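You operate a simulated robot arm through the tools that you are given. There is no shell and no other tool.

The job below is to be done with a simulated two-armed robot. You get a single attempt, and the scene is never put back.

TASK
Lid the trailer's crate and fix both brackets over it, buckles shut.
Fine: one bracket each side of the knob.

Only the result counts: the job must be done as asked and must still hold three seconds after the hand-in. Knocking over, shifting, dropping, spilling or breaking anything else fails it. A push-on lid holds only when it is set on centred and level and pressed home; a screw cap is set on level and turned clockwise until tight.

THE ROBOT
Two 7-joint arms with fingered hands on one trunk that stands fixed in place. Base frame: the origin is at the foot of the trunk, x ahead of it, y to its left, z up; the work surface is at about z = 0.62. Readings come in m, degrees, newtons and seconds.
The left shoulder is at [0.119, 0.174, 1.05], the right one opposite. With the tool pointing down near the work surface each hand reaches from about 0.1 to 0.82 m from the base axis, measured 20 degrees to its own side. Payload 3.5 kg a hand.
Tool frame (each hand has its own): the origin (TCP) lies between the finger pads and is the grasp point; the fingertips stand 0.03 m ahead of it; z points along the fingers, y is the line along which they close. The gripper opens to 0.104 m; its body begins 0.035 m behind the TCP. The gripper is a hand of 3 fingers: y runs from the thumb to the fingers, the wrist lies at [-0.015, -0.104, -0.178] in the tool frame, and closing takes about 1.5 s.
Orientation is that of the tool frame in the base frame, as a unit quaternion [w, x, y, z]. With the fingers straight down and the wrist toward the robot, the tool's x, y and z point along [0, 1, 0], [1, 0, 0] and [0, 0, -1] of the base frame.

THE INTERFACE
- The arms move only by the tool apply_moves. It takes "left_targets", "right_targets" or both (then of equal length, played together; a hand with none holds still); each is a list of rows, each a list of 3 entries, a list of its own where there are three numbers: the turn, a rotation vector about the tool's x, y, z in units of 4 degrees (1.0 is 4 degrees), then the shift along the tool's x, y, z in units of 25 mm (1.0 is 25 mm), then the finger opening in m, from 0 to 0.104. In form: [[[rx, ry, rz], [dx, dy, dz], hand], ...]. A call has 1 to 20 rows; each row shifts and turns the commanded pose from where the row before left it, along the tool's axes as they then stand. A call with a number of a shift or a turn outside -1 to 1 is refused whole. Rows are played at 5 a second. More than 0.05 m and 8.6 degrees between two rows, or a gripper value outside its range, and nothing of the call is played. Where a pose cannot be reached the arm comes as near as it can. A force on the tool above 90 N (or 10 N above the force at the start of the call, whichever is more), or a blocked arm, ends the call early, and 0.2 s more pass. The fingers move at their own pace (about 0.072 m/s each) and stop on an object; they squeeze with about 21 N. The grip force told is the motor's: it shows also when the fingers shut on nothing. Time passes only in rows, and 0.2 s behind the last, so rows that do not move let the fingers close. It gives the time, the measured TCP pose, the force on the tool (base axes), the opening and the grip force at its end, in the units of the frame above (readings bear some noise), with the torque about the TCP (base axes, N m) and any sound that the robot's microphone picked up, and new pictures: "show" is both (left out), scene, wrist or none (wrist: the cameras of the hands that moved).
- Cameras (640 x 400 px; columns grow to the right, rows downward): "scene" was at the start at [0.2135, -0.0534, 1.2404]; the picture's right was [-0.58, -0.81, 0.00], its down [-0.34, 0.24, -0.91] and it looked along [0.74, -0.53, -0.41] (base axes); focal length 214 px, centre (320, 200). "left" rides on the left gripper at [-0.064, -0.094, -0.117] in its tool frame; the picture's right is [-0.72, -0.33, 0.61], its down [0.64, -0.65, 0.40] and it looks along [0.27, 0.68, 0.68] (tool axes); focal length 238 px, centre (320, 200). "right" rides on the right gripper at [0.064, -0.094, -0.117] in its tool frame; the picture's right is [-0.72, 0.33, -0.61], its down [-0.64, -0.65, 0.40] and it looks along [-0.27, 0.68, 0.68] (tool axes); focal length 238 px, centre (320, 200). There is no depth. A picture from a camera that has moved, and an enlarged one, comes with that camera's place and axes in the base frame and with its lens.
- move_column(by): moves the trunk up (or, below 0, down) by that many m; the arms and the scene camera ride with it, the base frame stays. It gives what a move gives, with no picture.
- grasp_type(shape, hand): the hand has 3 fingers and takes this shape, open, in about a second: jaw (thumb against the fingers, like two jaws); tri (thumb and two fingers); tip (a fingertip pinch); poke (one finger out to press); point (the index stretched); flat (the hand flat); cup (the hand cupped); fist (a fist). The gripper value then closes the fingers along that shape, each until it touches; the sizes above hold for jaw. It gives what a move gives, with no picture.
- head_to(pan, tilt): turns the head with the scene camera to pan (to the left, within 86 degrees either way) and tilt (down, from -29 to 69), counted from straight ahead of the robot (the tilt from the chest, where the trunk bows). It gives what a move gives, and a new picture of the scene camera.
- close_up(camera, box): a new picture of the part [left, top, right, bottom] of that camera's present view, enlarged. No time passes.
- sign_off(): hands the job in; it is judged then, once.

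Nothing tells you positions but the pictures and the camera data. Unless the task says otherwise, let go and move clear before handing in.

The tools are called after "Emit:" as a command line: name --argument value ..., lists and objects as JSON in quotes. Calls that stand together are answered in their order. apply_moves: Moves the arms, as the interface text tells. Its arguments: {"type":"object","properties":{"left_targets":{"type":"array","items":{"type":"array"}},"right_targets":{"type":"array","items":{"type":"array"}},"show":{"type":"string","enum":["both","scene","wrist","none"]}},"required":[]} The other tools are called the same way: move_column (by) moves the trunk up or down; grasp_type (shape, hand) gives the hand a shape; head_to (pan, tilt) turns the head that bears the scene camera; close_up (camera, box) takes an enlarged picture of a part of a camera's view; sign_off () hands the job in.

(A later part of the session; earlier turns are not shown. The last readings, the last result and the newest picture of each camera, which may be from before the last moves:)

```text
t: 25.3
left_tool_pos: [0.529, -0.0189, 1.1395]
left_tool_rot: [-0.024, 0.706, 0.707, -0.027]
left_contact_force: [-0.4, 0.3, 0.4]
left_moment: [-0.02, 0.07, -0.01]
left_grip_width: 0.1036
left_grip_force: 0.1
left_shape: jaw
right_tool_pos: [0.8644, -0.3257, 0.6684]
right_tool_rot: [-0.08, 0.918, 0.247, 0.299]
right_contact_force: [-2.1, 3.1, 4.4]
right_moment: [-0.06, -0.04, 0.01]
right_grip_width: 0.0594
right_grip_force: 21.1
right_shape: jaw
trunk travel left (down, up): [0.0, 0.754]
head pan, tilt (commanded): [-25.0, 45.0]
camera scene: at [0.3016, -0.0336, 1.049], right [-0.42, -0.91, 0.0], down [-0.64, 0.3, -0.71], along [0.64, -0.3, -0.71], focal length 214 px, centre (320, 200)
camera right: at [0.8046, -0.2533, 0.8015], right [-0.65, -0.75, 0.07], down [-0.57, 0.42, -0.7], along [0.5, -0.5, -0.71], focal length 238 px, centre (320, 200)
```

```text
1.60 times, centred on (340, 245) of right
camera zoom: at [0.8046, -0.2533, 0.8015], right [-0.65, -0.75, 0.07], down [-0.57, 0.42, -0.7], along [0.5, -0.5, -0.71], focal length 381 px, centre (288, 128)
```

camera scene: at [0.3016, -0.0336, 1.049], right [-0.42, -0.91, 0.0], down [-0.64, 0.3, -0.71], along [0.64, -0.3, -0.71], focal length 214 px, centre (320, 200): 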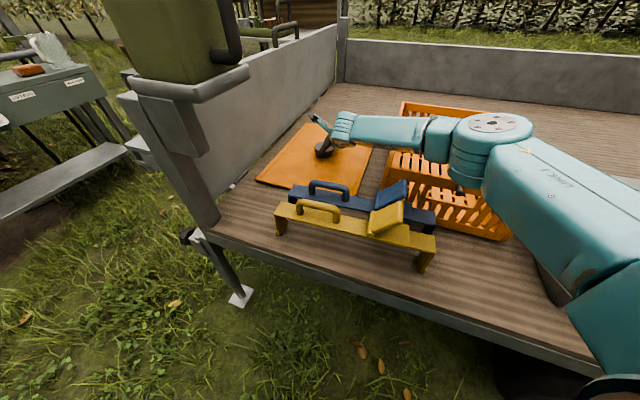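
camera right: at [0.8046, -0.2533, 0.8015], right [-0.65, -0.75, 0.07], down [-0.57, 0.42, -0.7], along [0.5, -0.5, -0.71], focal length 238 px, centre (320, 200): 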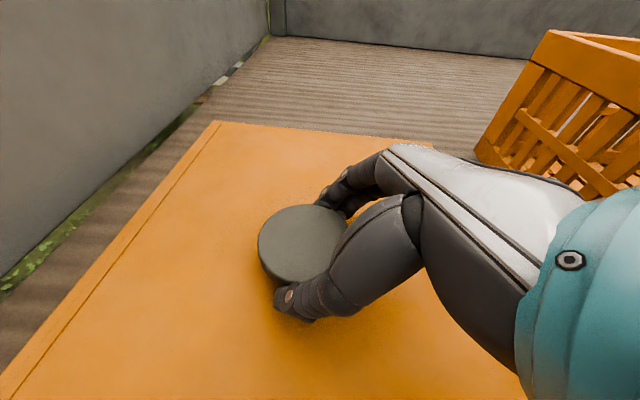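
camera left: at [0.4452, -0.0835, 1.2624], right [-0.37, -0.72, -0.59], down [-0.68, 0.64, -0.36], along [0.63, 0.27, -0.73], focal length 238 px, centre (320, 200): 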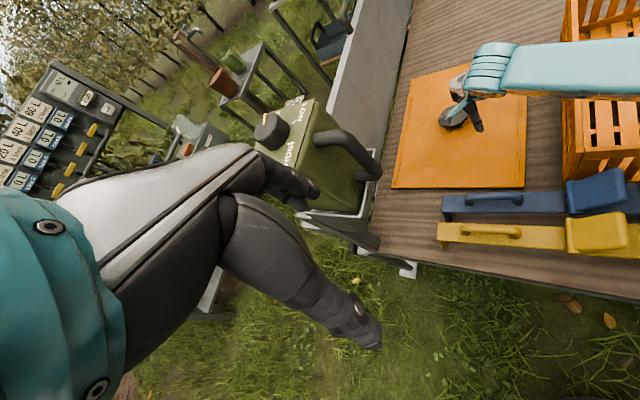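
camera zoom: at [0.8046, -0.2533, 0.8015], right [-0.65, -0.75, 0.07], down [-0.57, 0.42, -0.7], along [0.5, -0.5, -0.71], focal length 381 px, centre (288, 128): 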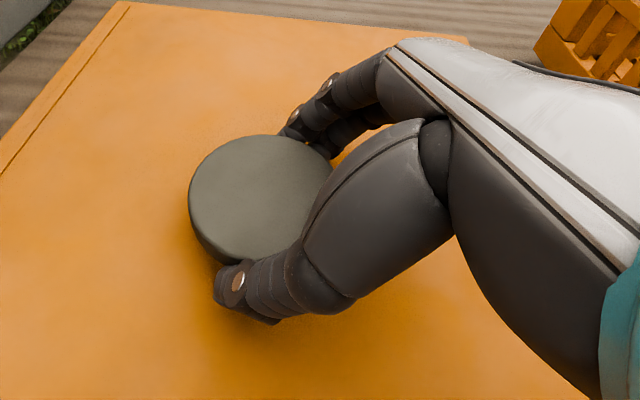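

The fingers hold the knob at 0.059 m width with 21 N. I'll lift 3 cm gently as a test and look at the lid's attitude.

Emit:
apply_moves --right_targets '[[[0, 0, 0], [0.118, 0, -0.161], 0.0], [[0, 0, 0], [0.118, 0, -0.161], 0.0], [[0, 0, 0], [0.118, 0, -0.161], 0.0], [[0, 0, 0], [0.118, 0, -0.161], 0.0], [[0, 0, 0], [0.118, 0, -0.161], 0.0], [[0, 0, 0], [0.118, 0, -0.161], 0.0], [[0, 0, 0], [0, 0, 0], 0.0]]'

Emit:
close_up --camera "scene" --box '[240, 80, 420, 210]'

```text
t: 26.9
left_tool_pos: [0.5298, -0.0201, 1.1396]
left_tool_rot: [-0.025, 0.707, 0.707, -0.026]
left_contact_force: [0.1, -0.6, 0.2]
left_moment: [-0.04, -0.01, 0.03]
left_grip_width: 0.1037
left_grip_force: 0.1
left_shape: jaw
right_tool_pos: [0.8679, -0.3263, 0.6956]
right_tool_rot: [-0.08, 0.919, 0.246, 0.298]
right_contact_force: [-0.1, 0.1, -3.3]
right_moment: [-0.01, 0.01, 0.05]
right_grip_width: 0.0593
right_grip_force: 21.4
right_shape: jaw
trunk travel left (down, up): [0.0, 0.754]
head pan, tilt (commanded): [-25.0, 45.0]
camera scene: at [0.3025, -0.034, 1.0486], right [-0.42, -0.91, 0.0], down [-0.64, 0.3, -0.71], along [0.64, -0.3, -0.71], focal length 214 px, centre (320, 200)
camera right: at [0.8077, -0.253, 0.8292], right [-0.65, -0.75, 0.07], down [-0.57, 0.42, -0.7], along [0.5, -0.5, -0.71], focal length 238 px, centre (320, 200)
```

scene: 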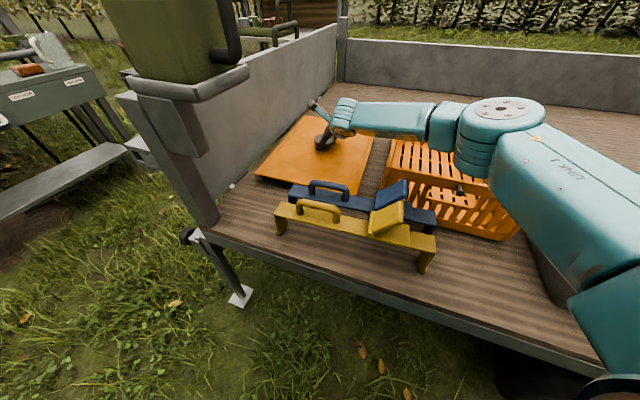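
right: 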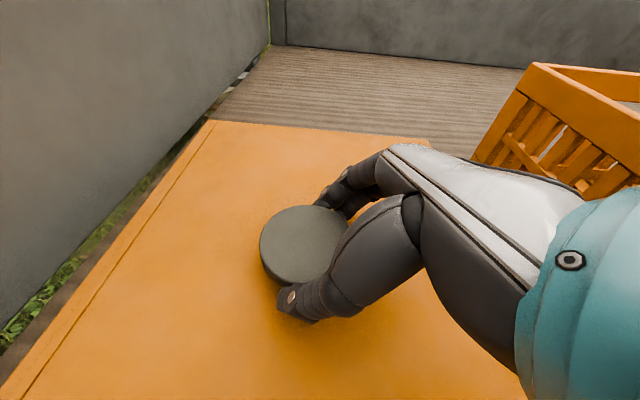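

```text
3.08 times, centred on (330, 145) of scene
camera zoom: at [0.3025, -0.034, 1.0486], right [-0.42, -0.91, 0.0], down [-0.64, 0.3, -0.71], along [0.64, -0.3, -0.71], focal length 660 px, centre (289, 369)
```

zoom: 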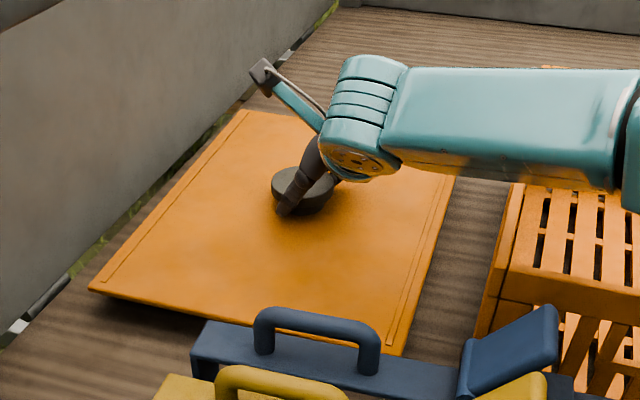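

The lid came up level (about 3.3 N). I'll raise it to clear the crate rim while pulling slightly back towards me.

Emit:
apply_moves --right_targets '[[[0, 0, 0], [0.235, 0, -0.323], 0.0], [[0, 0, 0], [0.235, 0, -0.323], 0.0], [[0, 0, 0], [0.235, 0, -0.323], 0.0], [[0, 0, 0], [0.13, -0.1, -0.7], 0.0], [[0, 0, 0], [0.13, -0.1, -0.7], 0.0], [[0, 0, 0], [0.13, -0.1, -0.7], 0.0], [[0, 0, 0], [0.13, -0.1, -0.7], 0.0], [[0, 0, 0], [0.13, -0.1, -0.7], 0.0], [[0, 0, 0], [0.13, -0.1, -0.7], 0.0], [[0, 0, 0], [0.13, -0.1, -0.7], 0.0], [[0, 0, 0], [0.13, -0.1, -0.7], 0.0], [[0, 0, 0], [0, 0, 0], 0.0]]'

```text
t: 29.5
left_tool_pos: [0.5304, -0.02, 1.1401]
left_tool_rot: [-0.026, 0.706, 0.707, -0.027]
left_contact_force: [-0.1, 0.3, -0.7]
left_moment: [0.01, 0.03, -0.01]
left_grip_width: 0.1037
left_grip_force: 0.1
left_shape: jaw
right_tool_pos: [0.8035, -0.3414, 0.8544]
right_tool_rot: [-0.08, 0.919, 0.246, 0.298]
right_contact_force: [-0.3, 0.6, -2.6]
right_moment: [-0.01, 0.04, 0.01]
right_grip_width: 0.0588
right_grip_force: 21.0
right_shape: jaw
trunk travel left (down, up): [0.0, 0.754]
head pan, tilt (commanded): [-25.0, 45.0]
camera scene: at [0.3026, -0.0341, 1.0486], right [-0.42, -0.91, 0.0], down [-0.64, 0.3, -0.71], along [0.64, -0.3, -0.71], focal length 214 px, centre (320, 200)
camera right: at [0.7443, -0.267, 0.9879], right [-0.65, -0.75, 0.07], down [-0.57, 0.42, -0.7], along [0.5, -0.5, -0.71], focal length 238 px, centre (320, 200)
```

scene: 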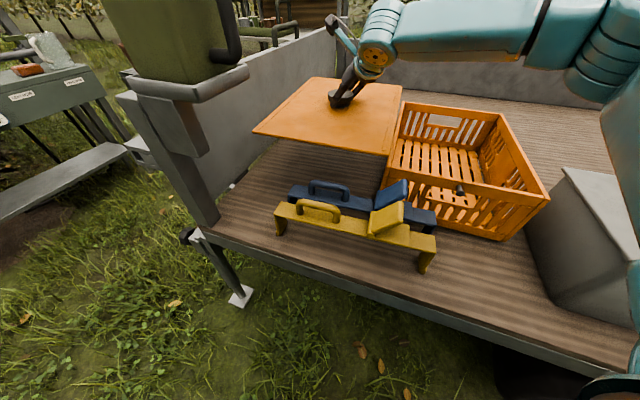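
right: 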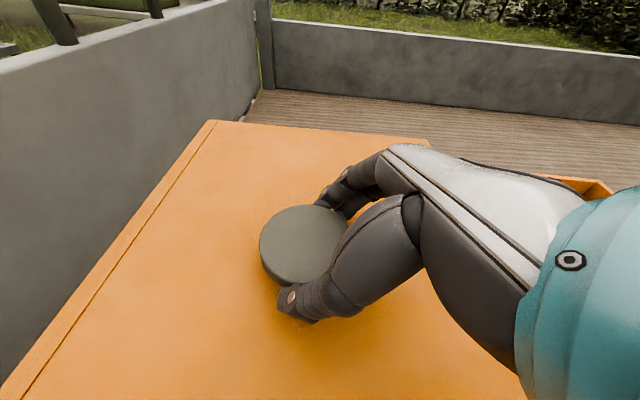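

The lid is held level at about 0.806 (underside), above the crate rim. I'll carry it halfway towards the crate, then raise the trunk so my elbow stays well above the grey box.

Emit:
apply_moves --right_targets '[[[0, 0, 0], [-0.524, 0.279, -0.473], 0.0], [[0, 0, 0], [-0.524, 0.279, -0.473], 0.0], [[0, 0, 0], [-0.524, 0.279, -0.473], 0.0], [[0, 0, 0], [-0.524, 0.279, -0.473], 0.0], [[0, 0, 0], [-0.524, 0.279, -0.473], 0.0], [[0, 0, 0], [-0.524, 0.279, -0.473], 0.0], [[0, 0, 0], [-0.524, 0.279, -0.473], 0.0], [[0, 0, 0], [-0.524, 0.279, -0.473], 0.0], [[0, 0, 0], [0, 0, 0], 0.0]]'

```text
t: 31.5
left_tool_pos: [0.531, -0.0198, 1.1398]
left_tool_rot: [-0.025, 0.706, 0.707, -0.027]
left_contact_force: [0.0, 0.0, -0.5]
left_moment: [-0.02, -0.01, 0.01]
left_grip_width: 0.1038
left_grip_force: 0.0
left_shape: jaw
right_tool_pos: [0.7107, -0.4582, 0.8703]
right_tool_rot: [-0.08, 0.919, 0.246, 0.298]
right_contact_force: [0.3, -0.2, -2.3]
right_moment: [-0.02, 0.01, -0.01]
right_grip_width: 0.0588
right_grip_force: 21.5
right_shape: jaw
trunk travel left (down, up): [0.0, 0.754]
head pan, tilt (commanded): [-25.0, 45.0]
camera scene: at [0.3024, -0.0342, 1.0487], right [-0.42, -0.91, 0.0], down [-0.64, 0.3, -0.71], along [0.64, -0.3, -0.71], focal length 214 px, centre (320, 200)
camera right: at [0.6508, -0.3858, 1.0026], right [-0.65, -0.75, 0.07], down [-0.57, 0.42, -0.7], along [0.5, -0.5, -0.71], focal length 238 px, centre (320, 200)
```

scene: 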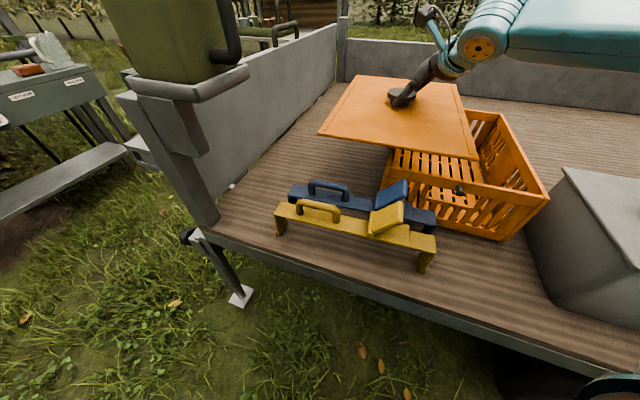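
right: 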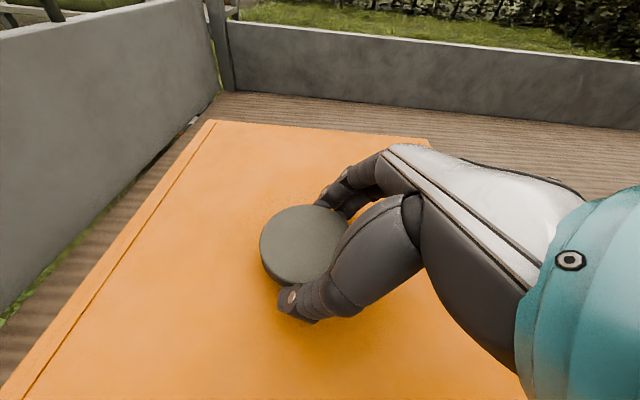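

The lid is halfway over the crate and steady. I'll raise the trunk now for elbow clearance and a better view.

Emit:
move_column --by 0.12

Emit:
head_to --pan -45 --tilt 42

```text
t: 33.0
left_tool_pos: [0.5313, -0.0192, 1.2576]
left_tool_rot: [-0.027, 0.706, 0.707, -0.026]
left_contact_force: [0.4, 0.1, 0.8]
left_moment: [0.0, 0.01, 0.03]
left_grip_width: 0.1039
left_grip_force: 0.1
left_shape: jaw
right_tool_pos: [0.7117, -0.4587, 0.988]
right_tool_rot: [-0.08, 0.919, 0.247, 0.298]
right_contact_force: [1.4, 0.0, -2.1]
right_moment: [0.0, 0.04, 0.03]
right_grip_width: 0.0589
right_grip_force: 21.0
right_shape: jaw
trunk travel left (down, up): [-0.12, 0.634]
head pan, tilt (commanded): [-25.0, 45.0]
```

```text
t: 33.9
left_tool_pos: [0.531, -0.021, 1.2596]
left_tool_rot: [-0.026, 0.706, 0.707, -0.026]
left_contact_force: [0.5, -0.2, 0.3]
left_moment: [-0.01, 0.01, -0.03]
left_grip_width: 0.1039
left_grip_force: 0.0
left_shape: jaw
right_tool_pos: [0.7114, -0.4577, 0.989]
right_tool_rot: [-0.08, 0.919, 0.245, 0.298]
right_contact_force: [-0.3, -0.3, -2.2]
right_moment: [0.0, 0.04, -0.01]
right_grip_width: 0.0588
right_grip_force: 21.1
right_shape: jaw
trunk travel left (down, up): [-0.12, 0.634]
head pan, tilt (commanded): [-45.0, 42.0]
camera scene: at [0.2148, -0.0589, 1.1816], right [-0.71, -0.71, 0.0], down [-0.47, 0.47, -0.74], along [0.53, -0.52, -0.67], focal length 214 px, centre (320, 200)
```

scene: 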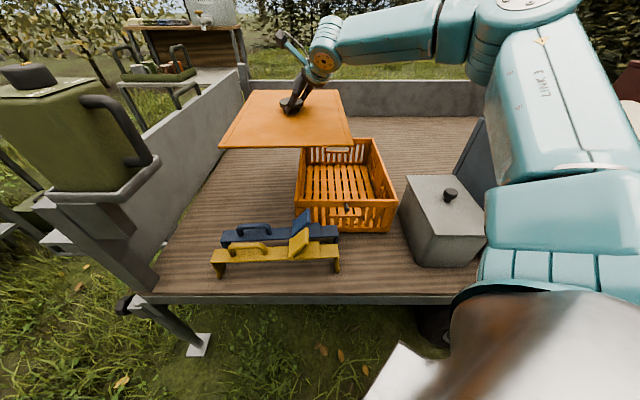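

The trunk is up and the lid is still held level. I'll zoom on the crate and the lid to get precise positions before placing.

Emit:
close_up --camera "scene" --box '[280, 130, 410, 240]'

Emit:
close_up --camera "scene" --box '[210, 80, 370, 160]'

```text
3.64 times, centred on (345, 185) of scene
camera zoom: at [0.2148, -0.0589, 1.1816], right [-0.71, -0.71, 0.0], down [-0.47, 0.47, -0.74], along [0.53, -0.52, -0.67], focal length 780 px, centre (229, 254)
```

zoom: 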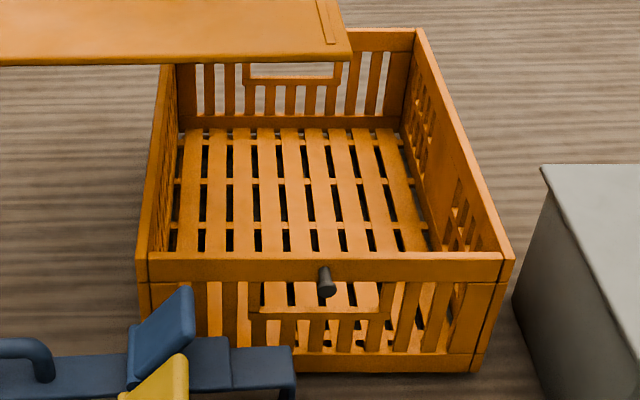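

```text
4.00 times, centred on (290, 120) of scene
camera zoom: at [0.2148, -0.0589, 1.1816], right [-0.71, -0.71, 0.0], down [-0.47, 0.47, -0.74], along [0.53, -0.52, -0.67], focal length 858 px, centre (440, 520)
```

zoom: 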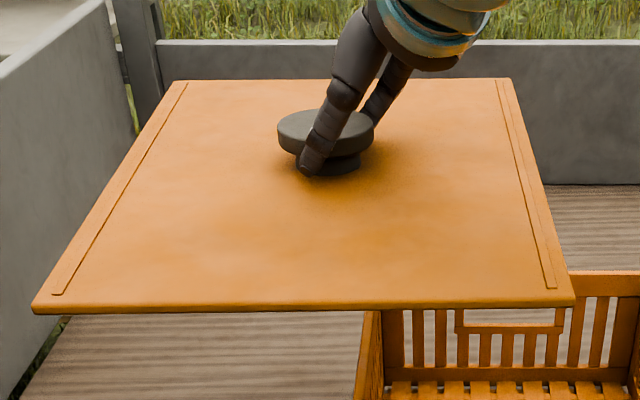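

The crate rim centre comes out near [0.634, -0.584], and the knob sits about [0.017, 0.008] ahead of my TCP. I'll carry the lid over the crate and lower it to a few centimetres above the rim.

Emit:
apply_moves --right_targets '[[[0, 0, 0], [-0.6, 0.344, -0.436], 0.0], [[0, 0, 0], [-0.6, 0.344, -0.436], 0.0], [[0, 0, 0], [-0.6, 0.344, -0.436], 0.0], [[0, 0, 0], [-0.6, 0.344, -0.436], 0.0], [[0, 0, 0], [-0.6, 0.344, -0.436], 0.0], [[0, 0, 0], [-0.6, 0.344, -0.436], 0.0], [[0, 0, 0], [-0.6, 0.344, -0.436], 0.0], [[0, 0, 0], [-0.6, 0.344, -0.436], 0.0], [[0, 0, 0], [0, 0, 0], 0.0], [[0, 0, 0], [-0.4, 0, 0.55], 0.0], [[0, 0, 0], [-0.4, 0, 0.55], 0.0], [[0, 0, 0], [-0.4, 0, 0.55], 0.0], [[0, 0, 0], [-0.4, 0, 0.55], 0.0], [[0, 0, 0], [-0.4, 0, 0.55], 0.0], [[0, 0, 0], [-0.4, 0, 0.55], 0.0], [[0, 0, 0], [-0.4, 0, 0.55], 0.0], [[0, 0, 0], [0, 0, 0], 0.0]]'

Emit:
close_up --camera "scene" --box '[270, 120, 430, 240]'

```text
t: 37.5
left_tool_pos: [0.5295, -0.0199, 1.2608]
left_tool_rot: [-0.025, 0.706, 0.707, -0.026]
left_contact_force: [-0.5, -0.7, 0.3]
left_moment: [-0.03, -0.01, -0.01]
left_grip_width: 0.1038
left_grip_force: 0.1
left_shape: jaw
right_tool_pos: [0.6183, -0.591, 0.8702]
right_tool_rot: [-0.079, 0.918, 0.247, 0.299]
right_contact_force: [-0.2, 0.1, -2.4]
right_moment: [-0.06, 0.01, -0.01]
right_grip_width: 0.0588
right_grip_force: 20.5
right_shape: jaw
trunk travel left (down, up): [-0.12, 0.634]
head pan, tilt (commanded): [-45.0, 42.0]
camera scene: at [0.2146, -0.0589, 1.1817], right [-0.71, -0.71, 0.0], down [-0.47, 0.47, -0.74], along [0.53, -0.53, -0.67], focal length 214 px, centre (320, 200)
camera right: at [0.5571, -0.5193, 1.0037], right [-0.65, -0.75, 0.07], down [-0.57, 0.42, -0.7], along [0.5, -0.5, -0.71], focal length 238 px, centre (320, 200)
```

scene: 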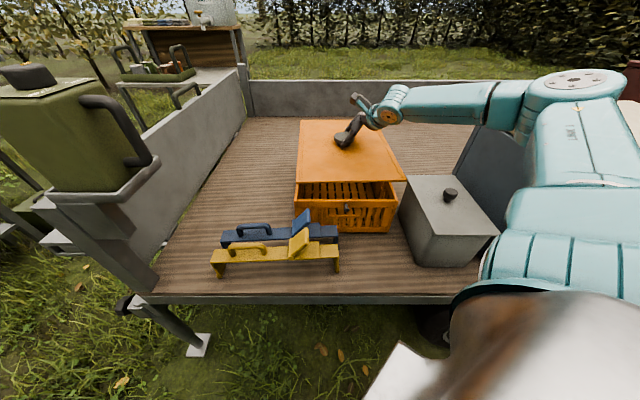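
right: 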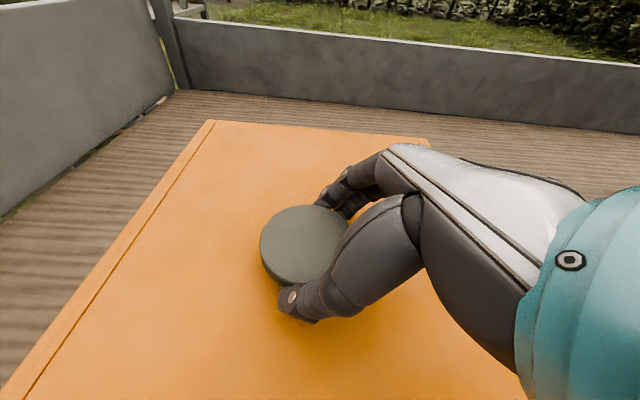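

```text
3.33 times, centred on (350, 180) of scene
camera zoom: at [0.2146, -0.0589, 1.1817], right [-0.71, -0.71, 0.0], down [-0.47, 0.47, -0.74], along [0.53, -0.53, -0.67], focal length 715 px, centre (220, 267)
```

zoom: 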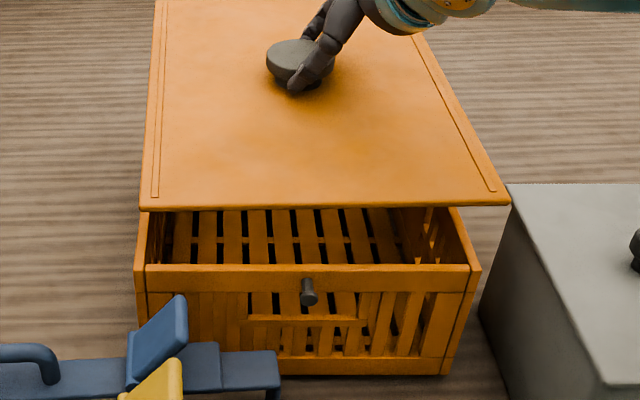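

The lid hangs about 6 cm above the rim, roughly 7-10 mm too far right at the near edge and turned about 1.2° counter-clockwise. I'll correct both and lower another 4 cm.

Emit:
apply_moves --right_targets '[[[-0.176, 0, 0.242], [0, 0, 0], 0.0], [[0, 0, 0], [-0.186, -0.047, 0.358], 0.0], [[0, 0, 0], [-0.186, -0.047, 0.358], 0.0], [[0, 0, 0], [-0.186, -0.047, 0.358], 0.0], [[0, 0, 0], [-0.186, -0.047, 0.358], 0.0], [[0, 0, 0], [0, 0, 0], 0.0]]'

Emit:
close_up --camera "scene" --box '[270, 120, 430, 240]'

```text
t: 38.9
left_tool_pos: [0.5293, -0.0193, 1.2599]
left_tool_rot: [-0.026, 0.706, 0.707, -0.026]
left_contact_force: [0.5, -0.1, -0.5]
left_moment: [0.03, -0.03, 0.01]
left_grip_width: 0.1034
left_grip_force: 0.1
left_shape: jaw
right_tool_pos: [0.6197, -0.5845, 0.8296]
right_tool_rot: [-0.077, 0.921, 0.237, 0.299]
right_contact_force: [-0.5, 0.5, -3.0]
right_moment: [0.01, 0.05, -0.01]
right_grip_width: 0.0585
right_grip_force: 21.3
right_shape: jaw
trunk travel left (down, up): [-0.12, 0.634]
head pan, tilt (commanded): [-45.0, 42.0]
camera scene: at [0.2147, -0.0589, 1.1816], right [-0.71, -0.71, 0.0], down [-0.47, 0.47, -0.74], along [0.53, -0.53, -0.67], focal length 214 px, centre (320, 200)
camera right: at [0.5613, -0.5108, 0.9631], right [-0.67, -0.74, 0.07], down [-0.56, 0.44, -0.7], along [0.49, -0.51, -0.71], focal length 238 px, centre (320, 200)
```

scene: 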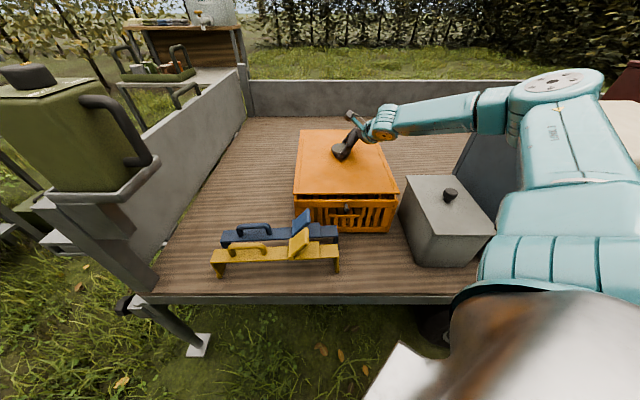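
right: 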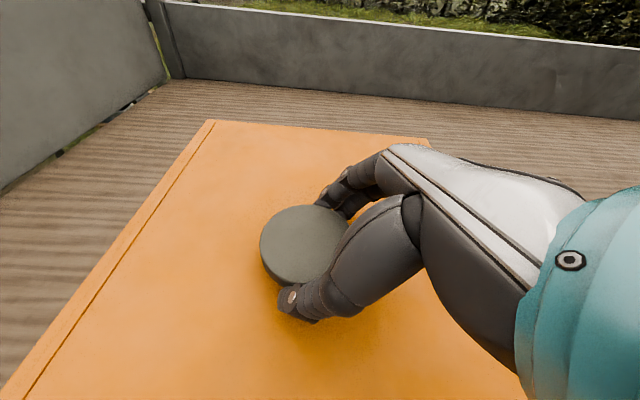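

```text
3.33 times, centred on (350, 180) of scene
camera zoom: at [0.2147, -0.0589, 1.1816], right [-0.71, -0.71, 0.0], down [-0.47, 0.47, -0.74], along [0.53, -0.53, -0.67], focal length 715 px, centre (220, 267)
```

zoom: 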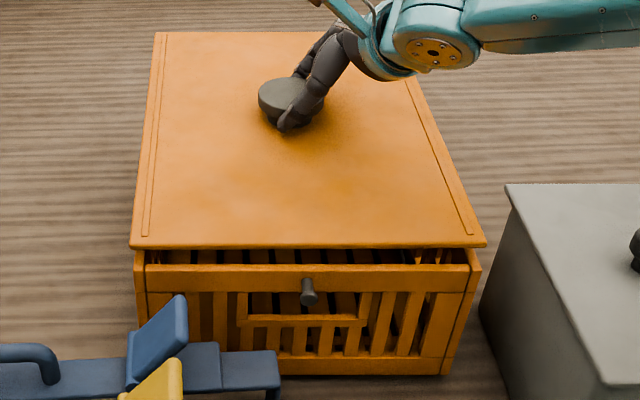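

The lid is now within a few millimetres of the rim outline and parallel to it, about 2 cm above. I'll lower closer and check again.

Emit:
apply_moves --right_targets '[[[0, 0, 0], [-0.214, -0.056, 0.265], 0.0], [[0, 0, 0], [-0.214, -0.056, 0.265], 0.0], [[0, 0, 0], [0, 0, 0], 0.0]]' --show "none"

Emit:
close_up --camera "scene" --box '[270, 120, 430, 240]'

Emit:
close_up --camera "scene" --box '[285, 180, 345, 220]'

Emit:
close_up --camera "scene" --box '[350, 180, 410, 220]'

```text
t: 39.7
left_tool_pos: [0.5292, -0.0192, 1.2603]
left_tool_rot: [-0.025, 0.707, 0.706, -0.026]
left_contact_force: [0.0, 0.3, 0.3]
left_moment: [-0.01, -0.02, -0.03]
left_grip_width: 0.1035
left_grip_force: 0.0
left_shape: jaw
right_tool_pos: [0.618, -0.5811, 0.8136]
right_tool_rot: [-0.076, 0.921, 0.238, 0.299]
right_contact_force: [-1.3, 1.6, 0.2]
right_moment: [-0.06, -0.01, 0.0]
right_grip_width: 0.0587
right_grip_force: 21.0
right_shape: jaw
trunk travel left (down, up): [-0.12, 0.634]
head pan, tilt (commanded): [-45.0, 42.0]
```

```text
3.33 times, centred on (350, 180) of scene
camera zoom: at [0.2143, -0.0585, 1.1818], right [-0.71, -0.71, 0.0], down [-0.47, 0.47, -0.74], along [0.53, -0.53, -0.67], focal length 715 px, centre (220, 267)
```

zoom: 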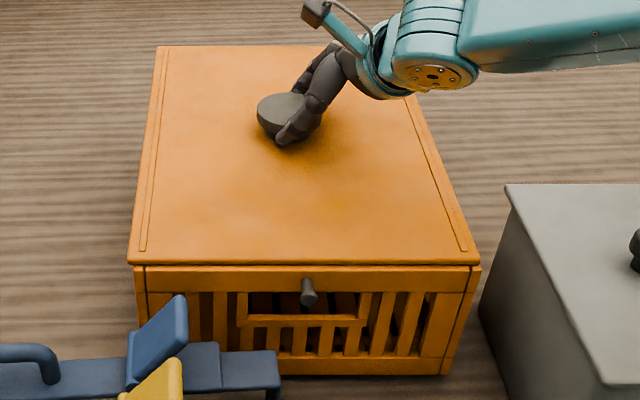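

```text
10.00 times, centred on (315, 200) of scene
camera zoom: at [0.2143, -0.0585, 1.1818], right [-0.71, -0.71, 0.0], down [-0.47, 0.47, -0.74], along [0.53, -0.53, -0.67], focal length 2145 px, centre (370, 200)
```

zoom: 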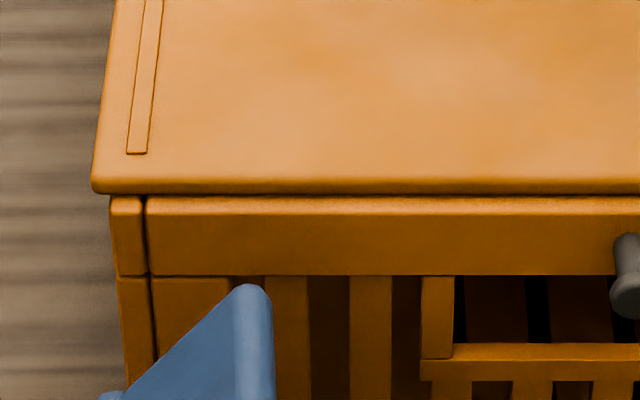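

```text
10.00 times, centred on (380, 200) of scene
camera zoom: at [0.2143, -0.0585, 1.1818], right [-0.71, -0.71, 0.0], down [-0.47, 0.47, -0.74], along [0.53, -0.53, -0.67], focal length 2145 px, centre (-280, 200)
```

zoom: 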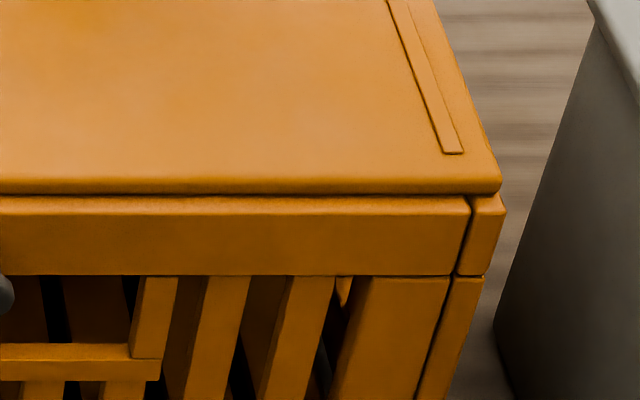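

The lid has just touched down (its weight is off my hand); its near edge looks flush but it sits about 4 mm too far left. I'll lift a hair, shift it right and set it down again.

Emit:
apply_moves --right_targets '[[[0, 0, 0], [0.094, 0, -0.129], 0.0], [[0, 0, 0], [-0.124, 0.044, -0.087], 0.0], [[0, 0, 0], [0, 0, 0], 0.0], [[0, 0, 0], [-0.094, 0, 0.129], 0.0], [[0, 0, 0], [0, 0, 0], 0.0]]' --show "none"

Emit:
close_up --camera "scene" --box '[285, 180, 345, 220]'

Emit:
close_up --camera "scene" --box '[350, 180, 410, 220]'

```text
t: 40.9
left_tool_pos: [0.5306, -0.0189, 1.2596]
left_tool_rot: [-0.026, 0.706, 0.707, -0.026]
left_contact_force: [-0.3, -1.2, -0.8]
left_moment: [-0.01, 0.02, -0.05]
left_grip_width: 0.1038
left_grip_force: 0.0
left_shape: jaw
right_tool_pos: [0.6157, -0.585, 0.8139]
right_tool_rot: [-0.075, 0.921, 0.237, 0.3]
right_contact_force: [-0.3, 0.0, -0.2]
right_moment: [-0.02, 0.02, -0.01]
right_grip_width: 0.0588
right_grip_force: 20.6
right_shape: jaw
trunk travel left (down, up): [-0.12, 0.634]
head pan, tilt (commanded): [-45.0, 42.0]
```

```text
10.00 times, centred on (315, 200) of scene
camera zoom: at [0.2143, -0.0587, 1.1818], right [-0.71, -0.71, 0.0], down [-0.47, 0.47, -0.74], along [0.53, -0.53, -0.67], focal length 2145 px, centre (370, 200)
```

zoom: 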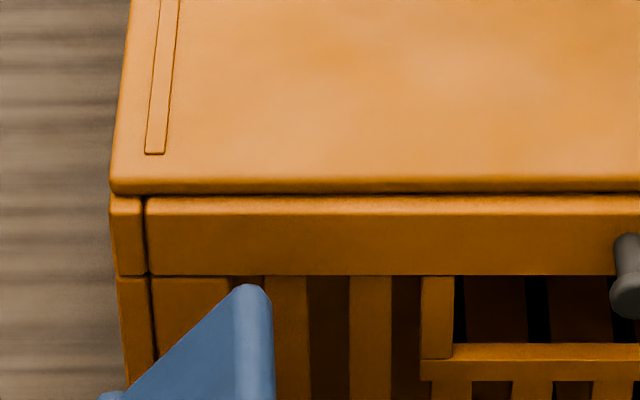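

```text
10.00 times, centred on (380, 200) of scene
camera zoom: at [0.2143, -0.0587, 1.1818], right [-0.71, -0.71, 0.0], down [-0.47, 0.47, -0.74], along [0.53, -0.53, -0.67], focal length 2145 px, centre (-280, 200)
```

zoom: 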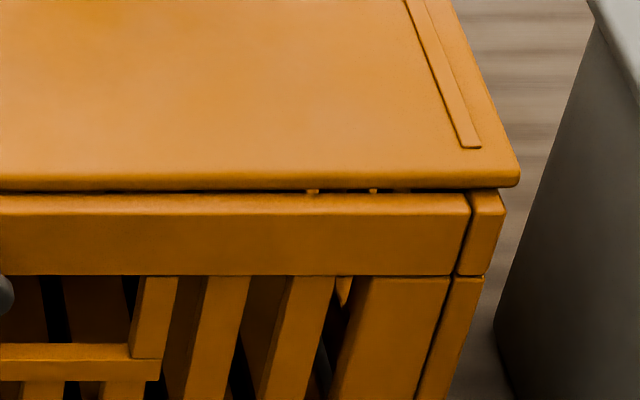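

The lid's left edge now lines up with the crate and the right edge is flush within about a millimetre, with its right side still a hair high in my grip. I'll lower 2 mm and release so it settles flat.

Emit:
apply_moves --right_targets '[[[0, 0, 0], [-0.047, 0, 0.065], 0.0], [[0, 0, 0], [0, 0, 0], 0.0], [[0, 0, 0], [0, 0, 0], 0.07], [[0, 0, 0], [0, 0, 0], 0.08], [[0, 0, 0], [0, 0, 0], 0.104], [[0, 0, 0], [0, 0, 0], 0.104], [[0, 0, 0], [0, 0, 0], 0.104]]' --show "both"

Emit:
close_up --camera "scene" --box '[285, 180, 345, 220]'

Emit:
close_up --camera "scene" --box '[350, 180, 410, 220]'

```text
t: 42.5
left_tool_pos: [0.5291, -0.019, 1.2593]
left_tool_rot: [-0.026, 0.706, 0.707, -0.026]
left_contact_force: [0.7, 0.2, -0.4]
left_moment: [0.03, -0.04, 0.02]
left_grip_width: 0.1037
left_grip_force: 0.1
left_shape: jaw
right_tool_pos: [0.6156, -0.5844, 0.8117]
right_tool_rot: [-0.077, 0.921, 0.236, 0.3]
right_contact_force: [0.2, -0.1, -0.1]
right_moment: [-0.02, 0.01, -0.05]
right_grip_width: 0.1033
right_grip_force: 0.1
right_shape: jaw
trunk travel left (down, up): [-0.12, 0.634]
head pan, tilt (commanded): [-45.0, 42.0]
camera scene: at [0.2145, -0.0587, 1.1817], right [-0.71, -0.71, 0.0], down [-0.47, 0.47, -0.74], along [0.53, -0.53, -0.67], focal length 214 px, centre (320, 200)
camera right: at [0.5563, -0.5115, 0.9449], right [-0.67, -0.74, 0.07], down [-0.56, 0.44, -0.7], along [0.49, -0.51, -0.71], focal length 238 px, centre (320, 200)
```

scene: 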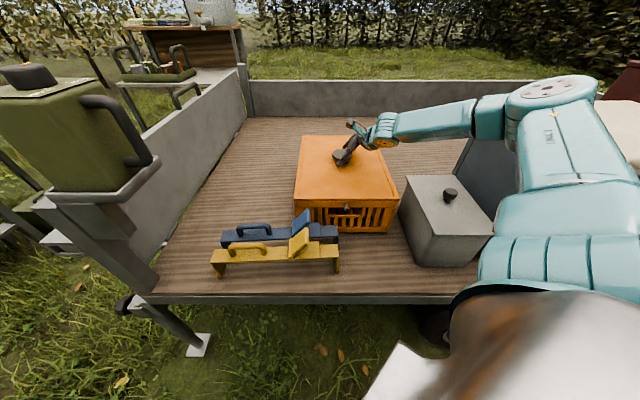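
right: 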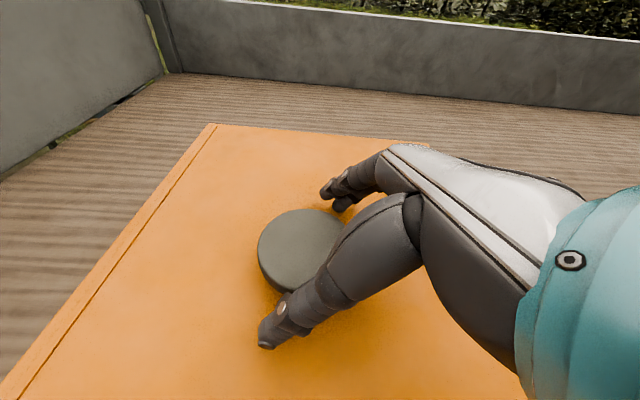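

```text
10.00 times, centred on (315, 200) of scene
camera zoom: at [0.2145, -0.0587, 1.1817], right [-0.71, -0.71, 0.0], down [-0.47, 0.47, -0.74], along [0.53, -0.53, -0.67], focal length 2145 px, centre (370, 200)
```

zoom: 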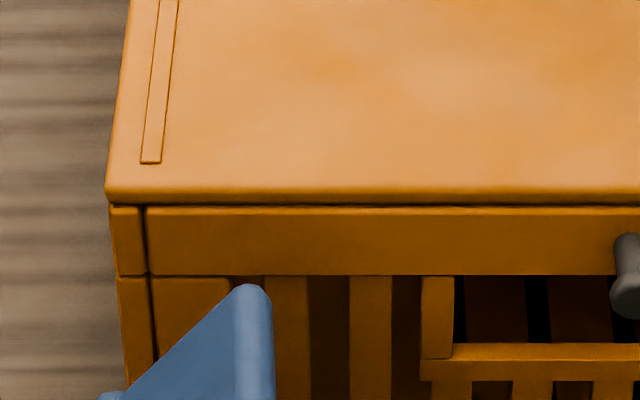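

```text
10.00 times, centred on (380, 200) of scene
camera zoom: at [0.2145, -0.0587, 1.1817], right [-0.71, -0.71, 0.0], down [-0.47, 0.47, -0.74], along [0.53, -0.53, -0.67], focal length 2145 px, centre (-280, 200)
```

zoom: 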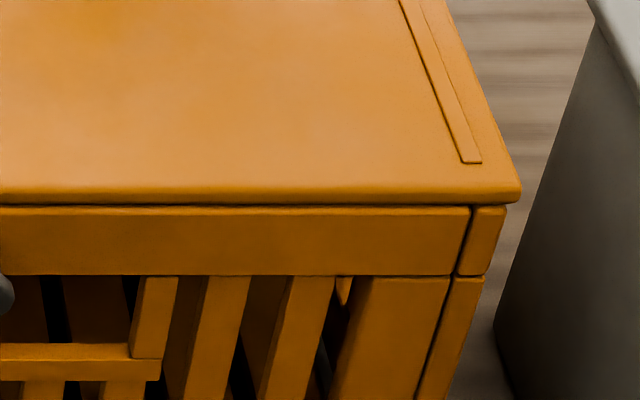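

The lid now lies flat and flush on the rim, centred within a millimetre or so. I'll withdraw upwards, bring the hand vertical and close the fingers to press on the knob.

Emit:
apply_moves --right_targets '[[[0, 0, 0], [0.47, 0, -0.647], 0.104], [[0, 0, 0], [0.47, 0, -0.647], 0.104], [[0, 0, 0], [0.47, 0, -0.647], 0.104], [[0, 0, 0], [0.47, 0, -0.647], 0.104], [[0, -1, 0], [0, 0, 0], 0.08], [[0, -1, 0], [0, 0, 0], 0.05], [[0, -1, 0], [0, 0, 0], 0.02], [[0, -1, 0], [0, 0, 0], 0.0], [[0, -1, 0], [0, 0, 0], 0.0], [[0, -1, 0], [0, 0, 0], 0.0], [[0, -1, 0], [0, 0, 0], 0.0], [[0, -1, 0], [0, 0, 0], 0.0], [[0, -1, 0], [0, 0, 0], 0.0], [[0, 0, 0], [0.756, 0.076, 0], 0.0], [[0, 0, 0], [0, 0, 0], 0.0]]'

Emit:
close_up --camera "scene" --box '[270, 100, 430, 220]'

```text
t: 45.7
left_tool_pos: [0.5286, -0.019, 1.2592]
left_tool_rot: [-0.027, 0.706, 0.707, -0.026]
left_contact_force: [0.0, 0.0, 0.4]
left_moment: [-0.02, 0.0, -0.01]
left_grip_width: 0.1034
left_grip_force: 0.1
left_shape: jaw
right_tool_pos: [0.6313, -0.5777, 0.8913]
right_tool_rot: [0.0, 0.969, 0.248, 0.001]
right_contact_force: [0.5, -0.1, 0.1]
right_moment: [0.01, 0.02, 0.03]
right_grip_width: 0.0
right_grip_force: 21.1
right_shape: jaw
trunk travel left (down, up): [-0.12, 0.634]
head pan, tilt (commanded): [-45.0, 42.0]
camera scene: at [0.2144, -0.0586, 1.1817], right [-0.71, -0.71, 0.0], down [-0.47, 0.47, -0.74], along [0.53, -0.53, -0.67], focal length 214 px, centre (320, 200)
camera right: at [0.6441, -0.4648, 1.0101], right [-0.47, -0.63, 0.61], down [-0.88, 0.26, -0.4], along [0.09, -0.73, -0.68], focal length 238 px, centre (320, 200)
```

scene: 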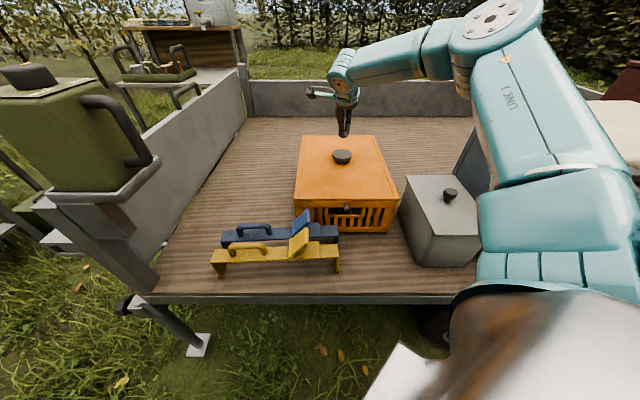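
right: 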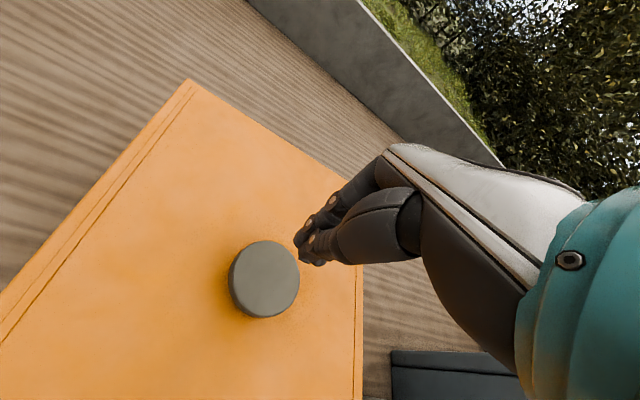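

```text
3.33 times, centred on (350, 160) of scene
camera zoom: at [0.2144, -0.0586, 1.1817], right [-0.71, -0.71, 0.0], down [-0.47, 0.47, -0.74], along [0.53, -0.53, -0.67], focal length 715 px, centre (220, 333)
```

zoom: 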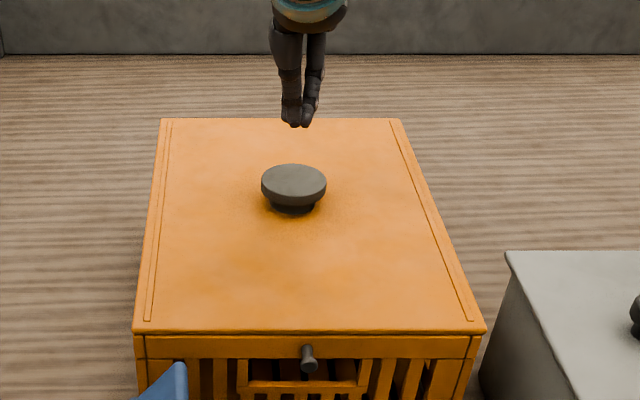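

Knob top is at about [0.626, -0.578, 0.798], directly under my closed fingertips. I'll come down onto it and press in steps.

Emit:
apply_moves --right_targets '[[[0, 0, 0], [-0.176, -0.096, 0.5], 0.0], [[0, 0, 0], [0, 0, 0.6], 0.0], [[0, 0, 0], [0, 0, 0.6], 0.0], [[0, 0, 0], [0, 0, 0.5], 0.0], [[0, 0, 0], [0, 0, 0.3], 0.0], [[0, 0, 0], [0, 0, 0], 0.0]]' --show "none"

Emit:
close_up --camera "scene" --box '[270, 100, 430, 220]'

```text
t: 47.1
left_tool_pos: [0.5252, -0.017, 1.2604]
left_tool_rot: [-0.024, 0.706, 0.707, -0.025]
left_contact_force: [0.5, 0.7, -0.1]
left_moment: [-0.01, -0.01, 0.01]
left_grip_width: 0.1035
left_grip_force: 0.1
left_shape: jaw
right_tool_pos: [0.6281, -0.5765, 0.8371]
right_tool_rot: [0.004, 0.969, 0.249, 0.006]
right_contact_force: [-1.4, -5.6, 31.4]
right_moment: [-0.16, 0.02, 0.01]
right_grip_width: 0.0
right_grip_force: 20.4
right_shape: jaw
trunk travel left (down, up): [-0.12, 0.634]
head pan, tilt (commanded): [-45.0, 42.0]
```

```text
3.33 times, centred on (350, 160) of scene
camera zoom: at [0.2115, -0.0569, 1.1829], right [-0.71, -0.71, 0.0], down [-0.47, 0.47, -0.75], along [0.53, -0.53, -0.67], focal length 715 px, centre (220, 333)
```

zoom: 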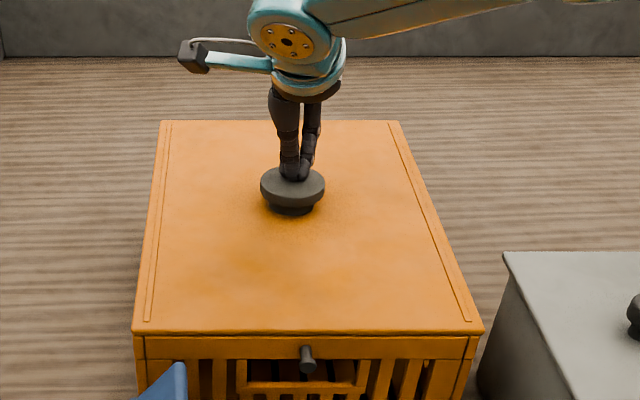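

I'm pressing on the knob at 31 N, with no click reported. I'll press a little harder and see whether the lid moves down.

Emit:
apply_moves --right_targets '[[[0, 0, 0], [0, 0, 0.15], 0.0], [[0, 0, 0], [0, 0, 0.1], 0.0], [[0, 0, 0], [0, 0, 0], 0.0], [[0, 0, 0], [0, 0, 0], 0.0]]' --show "none"

Emit:
close_up --camera "scene" --box '[285, 180, 345, 220]'

Emit:
close_up --camera "scene" --box '[350, 180, 410, 220]'

```text
t: 48.1
left_tool_pos: [0.5239, -0.0148, 1.2628]
left_tool_rot: [-0.023, 0.706, 0.708, -0.026]
left_contact_force: [-0.2, 0.5, 0.3]
left_moment: [0.01, 0.0, 0.02]
left_grip_width: 0.1037
left_grip_force: 0.1
left_shape: jaw
right_tool_pos: [0.6275, -0.5767, 0.8366]
right_tool_rot: [0.007, 0.969, 0.249, 0.009]
right_contact_force: [-2.0, -5.2, 56.4]
right_moment: [-0.1, -0.01, -0.01]
right_grip_width: 0.0
right_grip_force: 20.8
right_shape: jaw
trunk travel left (down, up): [-0.12, 0.634]
head pan, tilt (commanded): [-45.0, 42.0]
```

```text
10.00 times, centred on (315, 200) of scene
camera zoom: at [0.2094, -0.0549, 1.1832], right [-0.71, -0.71, 0.0], down [-0.47, 0.47, -0.75], along [0.53, -0.53, -0.66], focal length 2145 px, centre (370, 200)
```

zoom: 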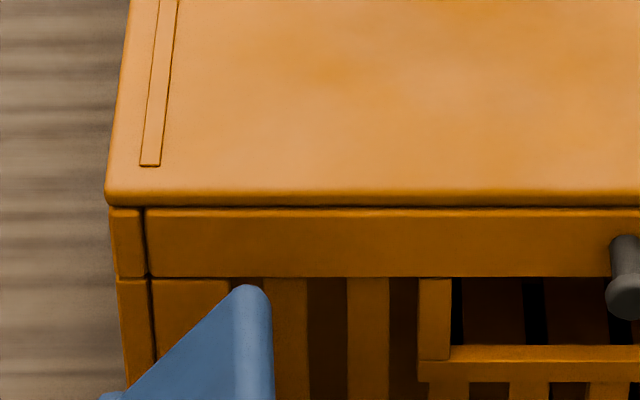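

```text
10.00 times, centred on (380, 200) of scene
camera zoom: at [0.2094, -0.0549, 1.1832], right [-0.71, -0.71, 0.0], down [-0.47, 0.47, -0.75], along [0.53, -0.53, -0.66], focal length 2145 px, centre (-280, 200)
```

zoom: 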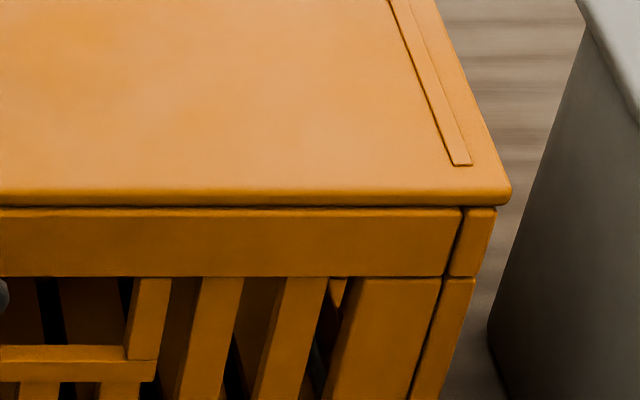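

At 56 N nothing moves any further, so the lid is fully down. I'll back off upwards and then take a careful look at the brackets.

Emit:
apply_moves --right_targets '[[[0, 0, 0], [0, 0, -0.5], 0.0], [[0, 0, 0], [0, 0, -1], 0.0], [[0, 0, 0], [0, 0, -1], 0.0], [[0, 0, 0], [0, 0, -1], 0.0], [[0, 0, 0], [0, 0, -1], 0.0], [[0, 0, -1], [0, 0, 0], 0.104], [[0, 0, -1], [0, 0, 0], 0.104], [[0, 0, -1], [0, 0, 0], 0.104], [[0, 0, -1], [0, 0, 0], 0.104], [[0, 0, 0], [0, 0, 0], 0.104]]'

Emit:
close_up --camera "scene" --box '[200, 200, 350, 290]'

Emit:
close_up --camera "scene" --box '[200, 230, 260, 290]'

Emit:
close_up --camera "scene" --box '[290, 230, 350, 290]'

```text
t: 50.3
left_tool_pos: [0.5301, -0.0196, 1.2591]
left_tool_rot: [-0.026, 0.706, 0.708, -0.026]
left_contact_force: [-0.5, 0.1, -0.3]
left_moment: [0.02, -0.03, -0.02]
left_grip_width: 0.1038
left_grip_force: 0.1
left_shape: jaw
right_tool_pos: [0.6271, -0.5779, 0.9363]
right_tool_rot: [0.001, 0.924, 0.381, 0.0]
right_contact_force: [0.3, -0.2, -0.1]
right_moment: [0.01, 0.04, -0.01]
right_grip_width: 0.1035
right_grip_force: 0.0
right_shape: jaw
trunk travel left (down, up): [-0.12, 0.634]
head pan, tilt (commanded): [-45.0, 42.0]
camera scene: at [0.2145, -0.0587, 1.1817], right [-0.71, -0.71, 0.0], down [-0.47, 0.47, -0.74], along [0.53, -0.53, -0.67], focal length 214 px, centre (320, 200)
camera right: at [0.6079, -0.4666, 1.0539], right [-0.28, -0.74, 0.61], down [-0.91, 0.01, -0.41], along [0.29, -0.67, -0.68], focal length 238 px, centre (320, 200)
```

scene: 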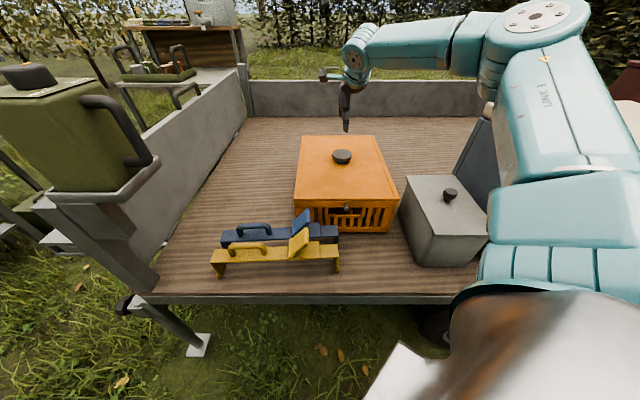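
right: 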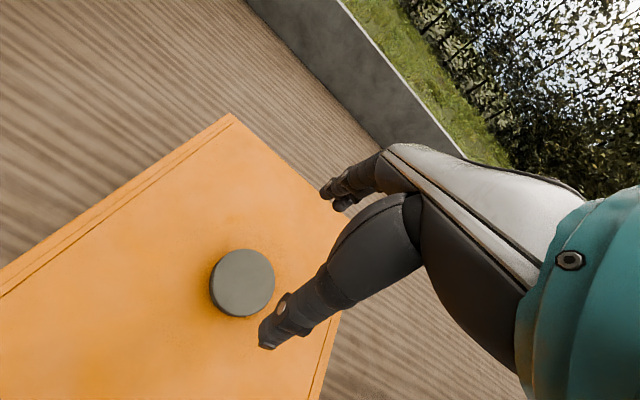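

```text
4.27 times, centred on (275, 245) of scene
camera zoom: at [0.2145, -0.0587, 1.1817], right [-0.71, -0.71, 0.0], down [-0.47, 0.47, -0.74], along [0.53, -0.53, -0.67], focal length 915 px, centre (512, 8)
```

zoom: 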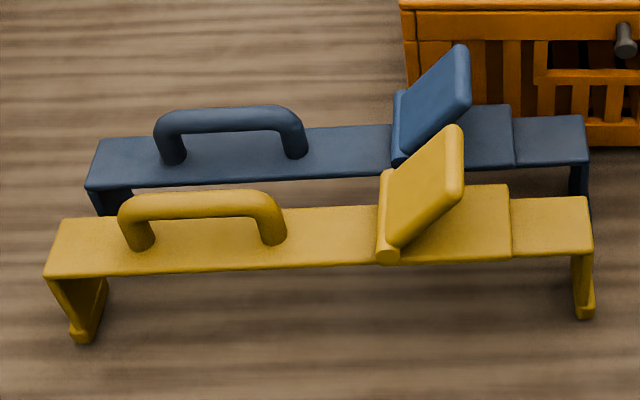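

```text
6.67 times, centred on (230, 260) of scene
camera zoom: at [0.2145, -0.0587, 1.1817], right [-0.71, -0.71, 0.0], down [-0.47, 0.47, -0.74], along [0.53, -0.53, -0.67], focal length 1430 px, centre (920, -200)
```

zoom: 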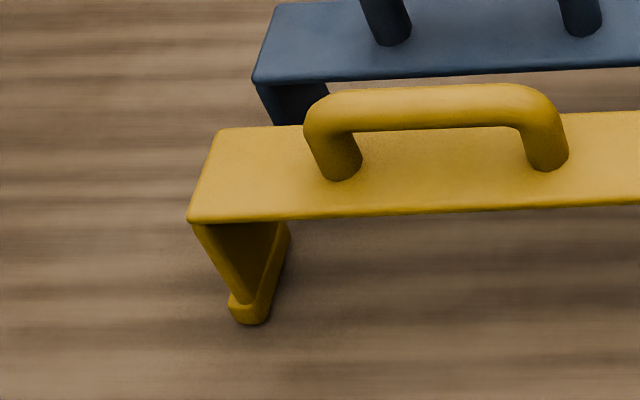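

```text
6.67 times, centred on (320, 260) of scene
camera zoom: at [0.2145, -0.0587, 1.1817], right [-0.71, -0.71, 0.0], down [-0.47, 0.47, -0.74], along [0.53, -0.53, -0.67], focal length 1430 px, centre (320, -200)
```

zoom: 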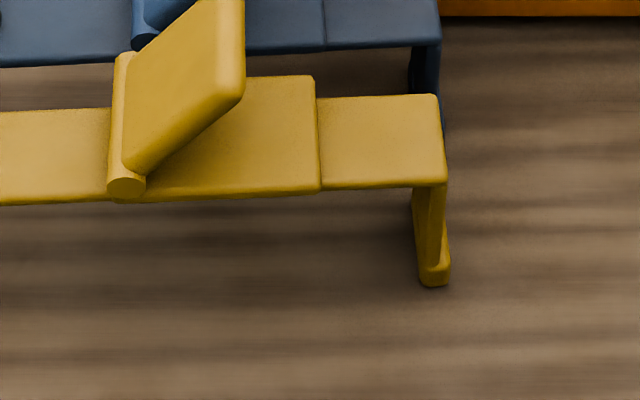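

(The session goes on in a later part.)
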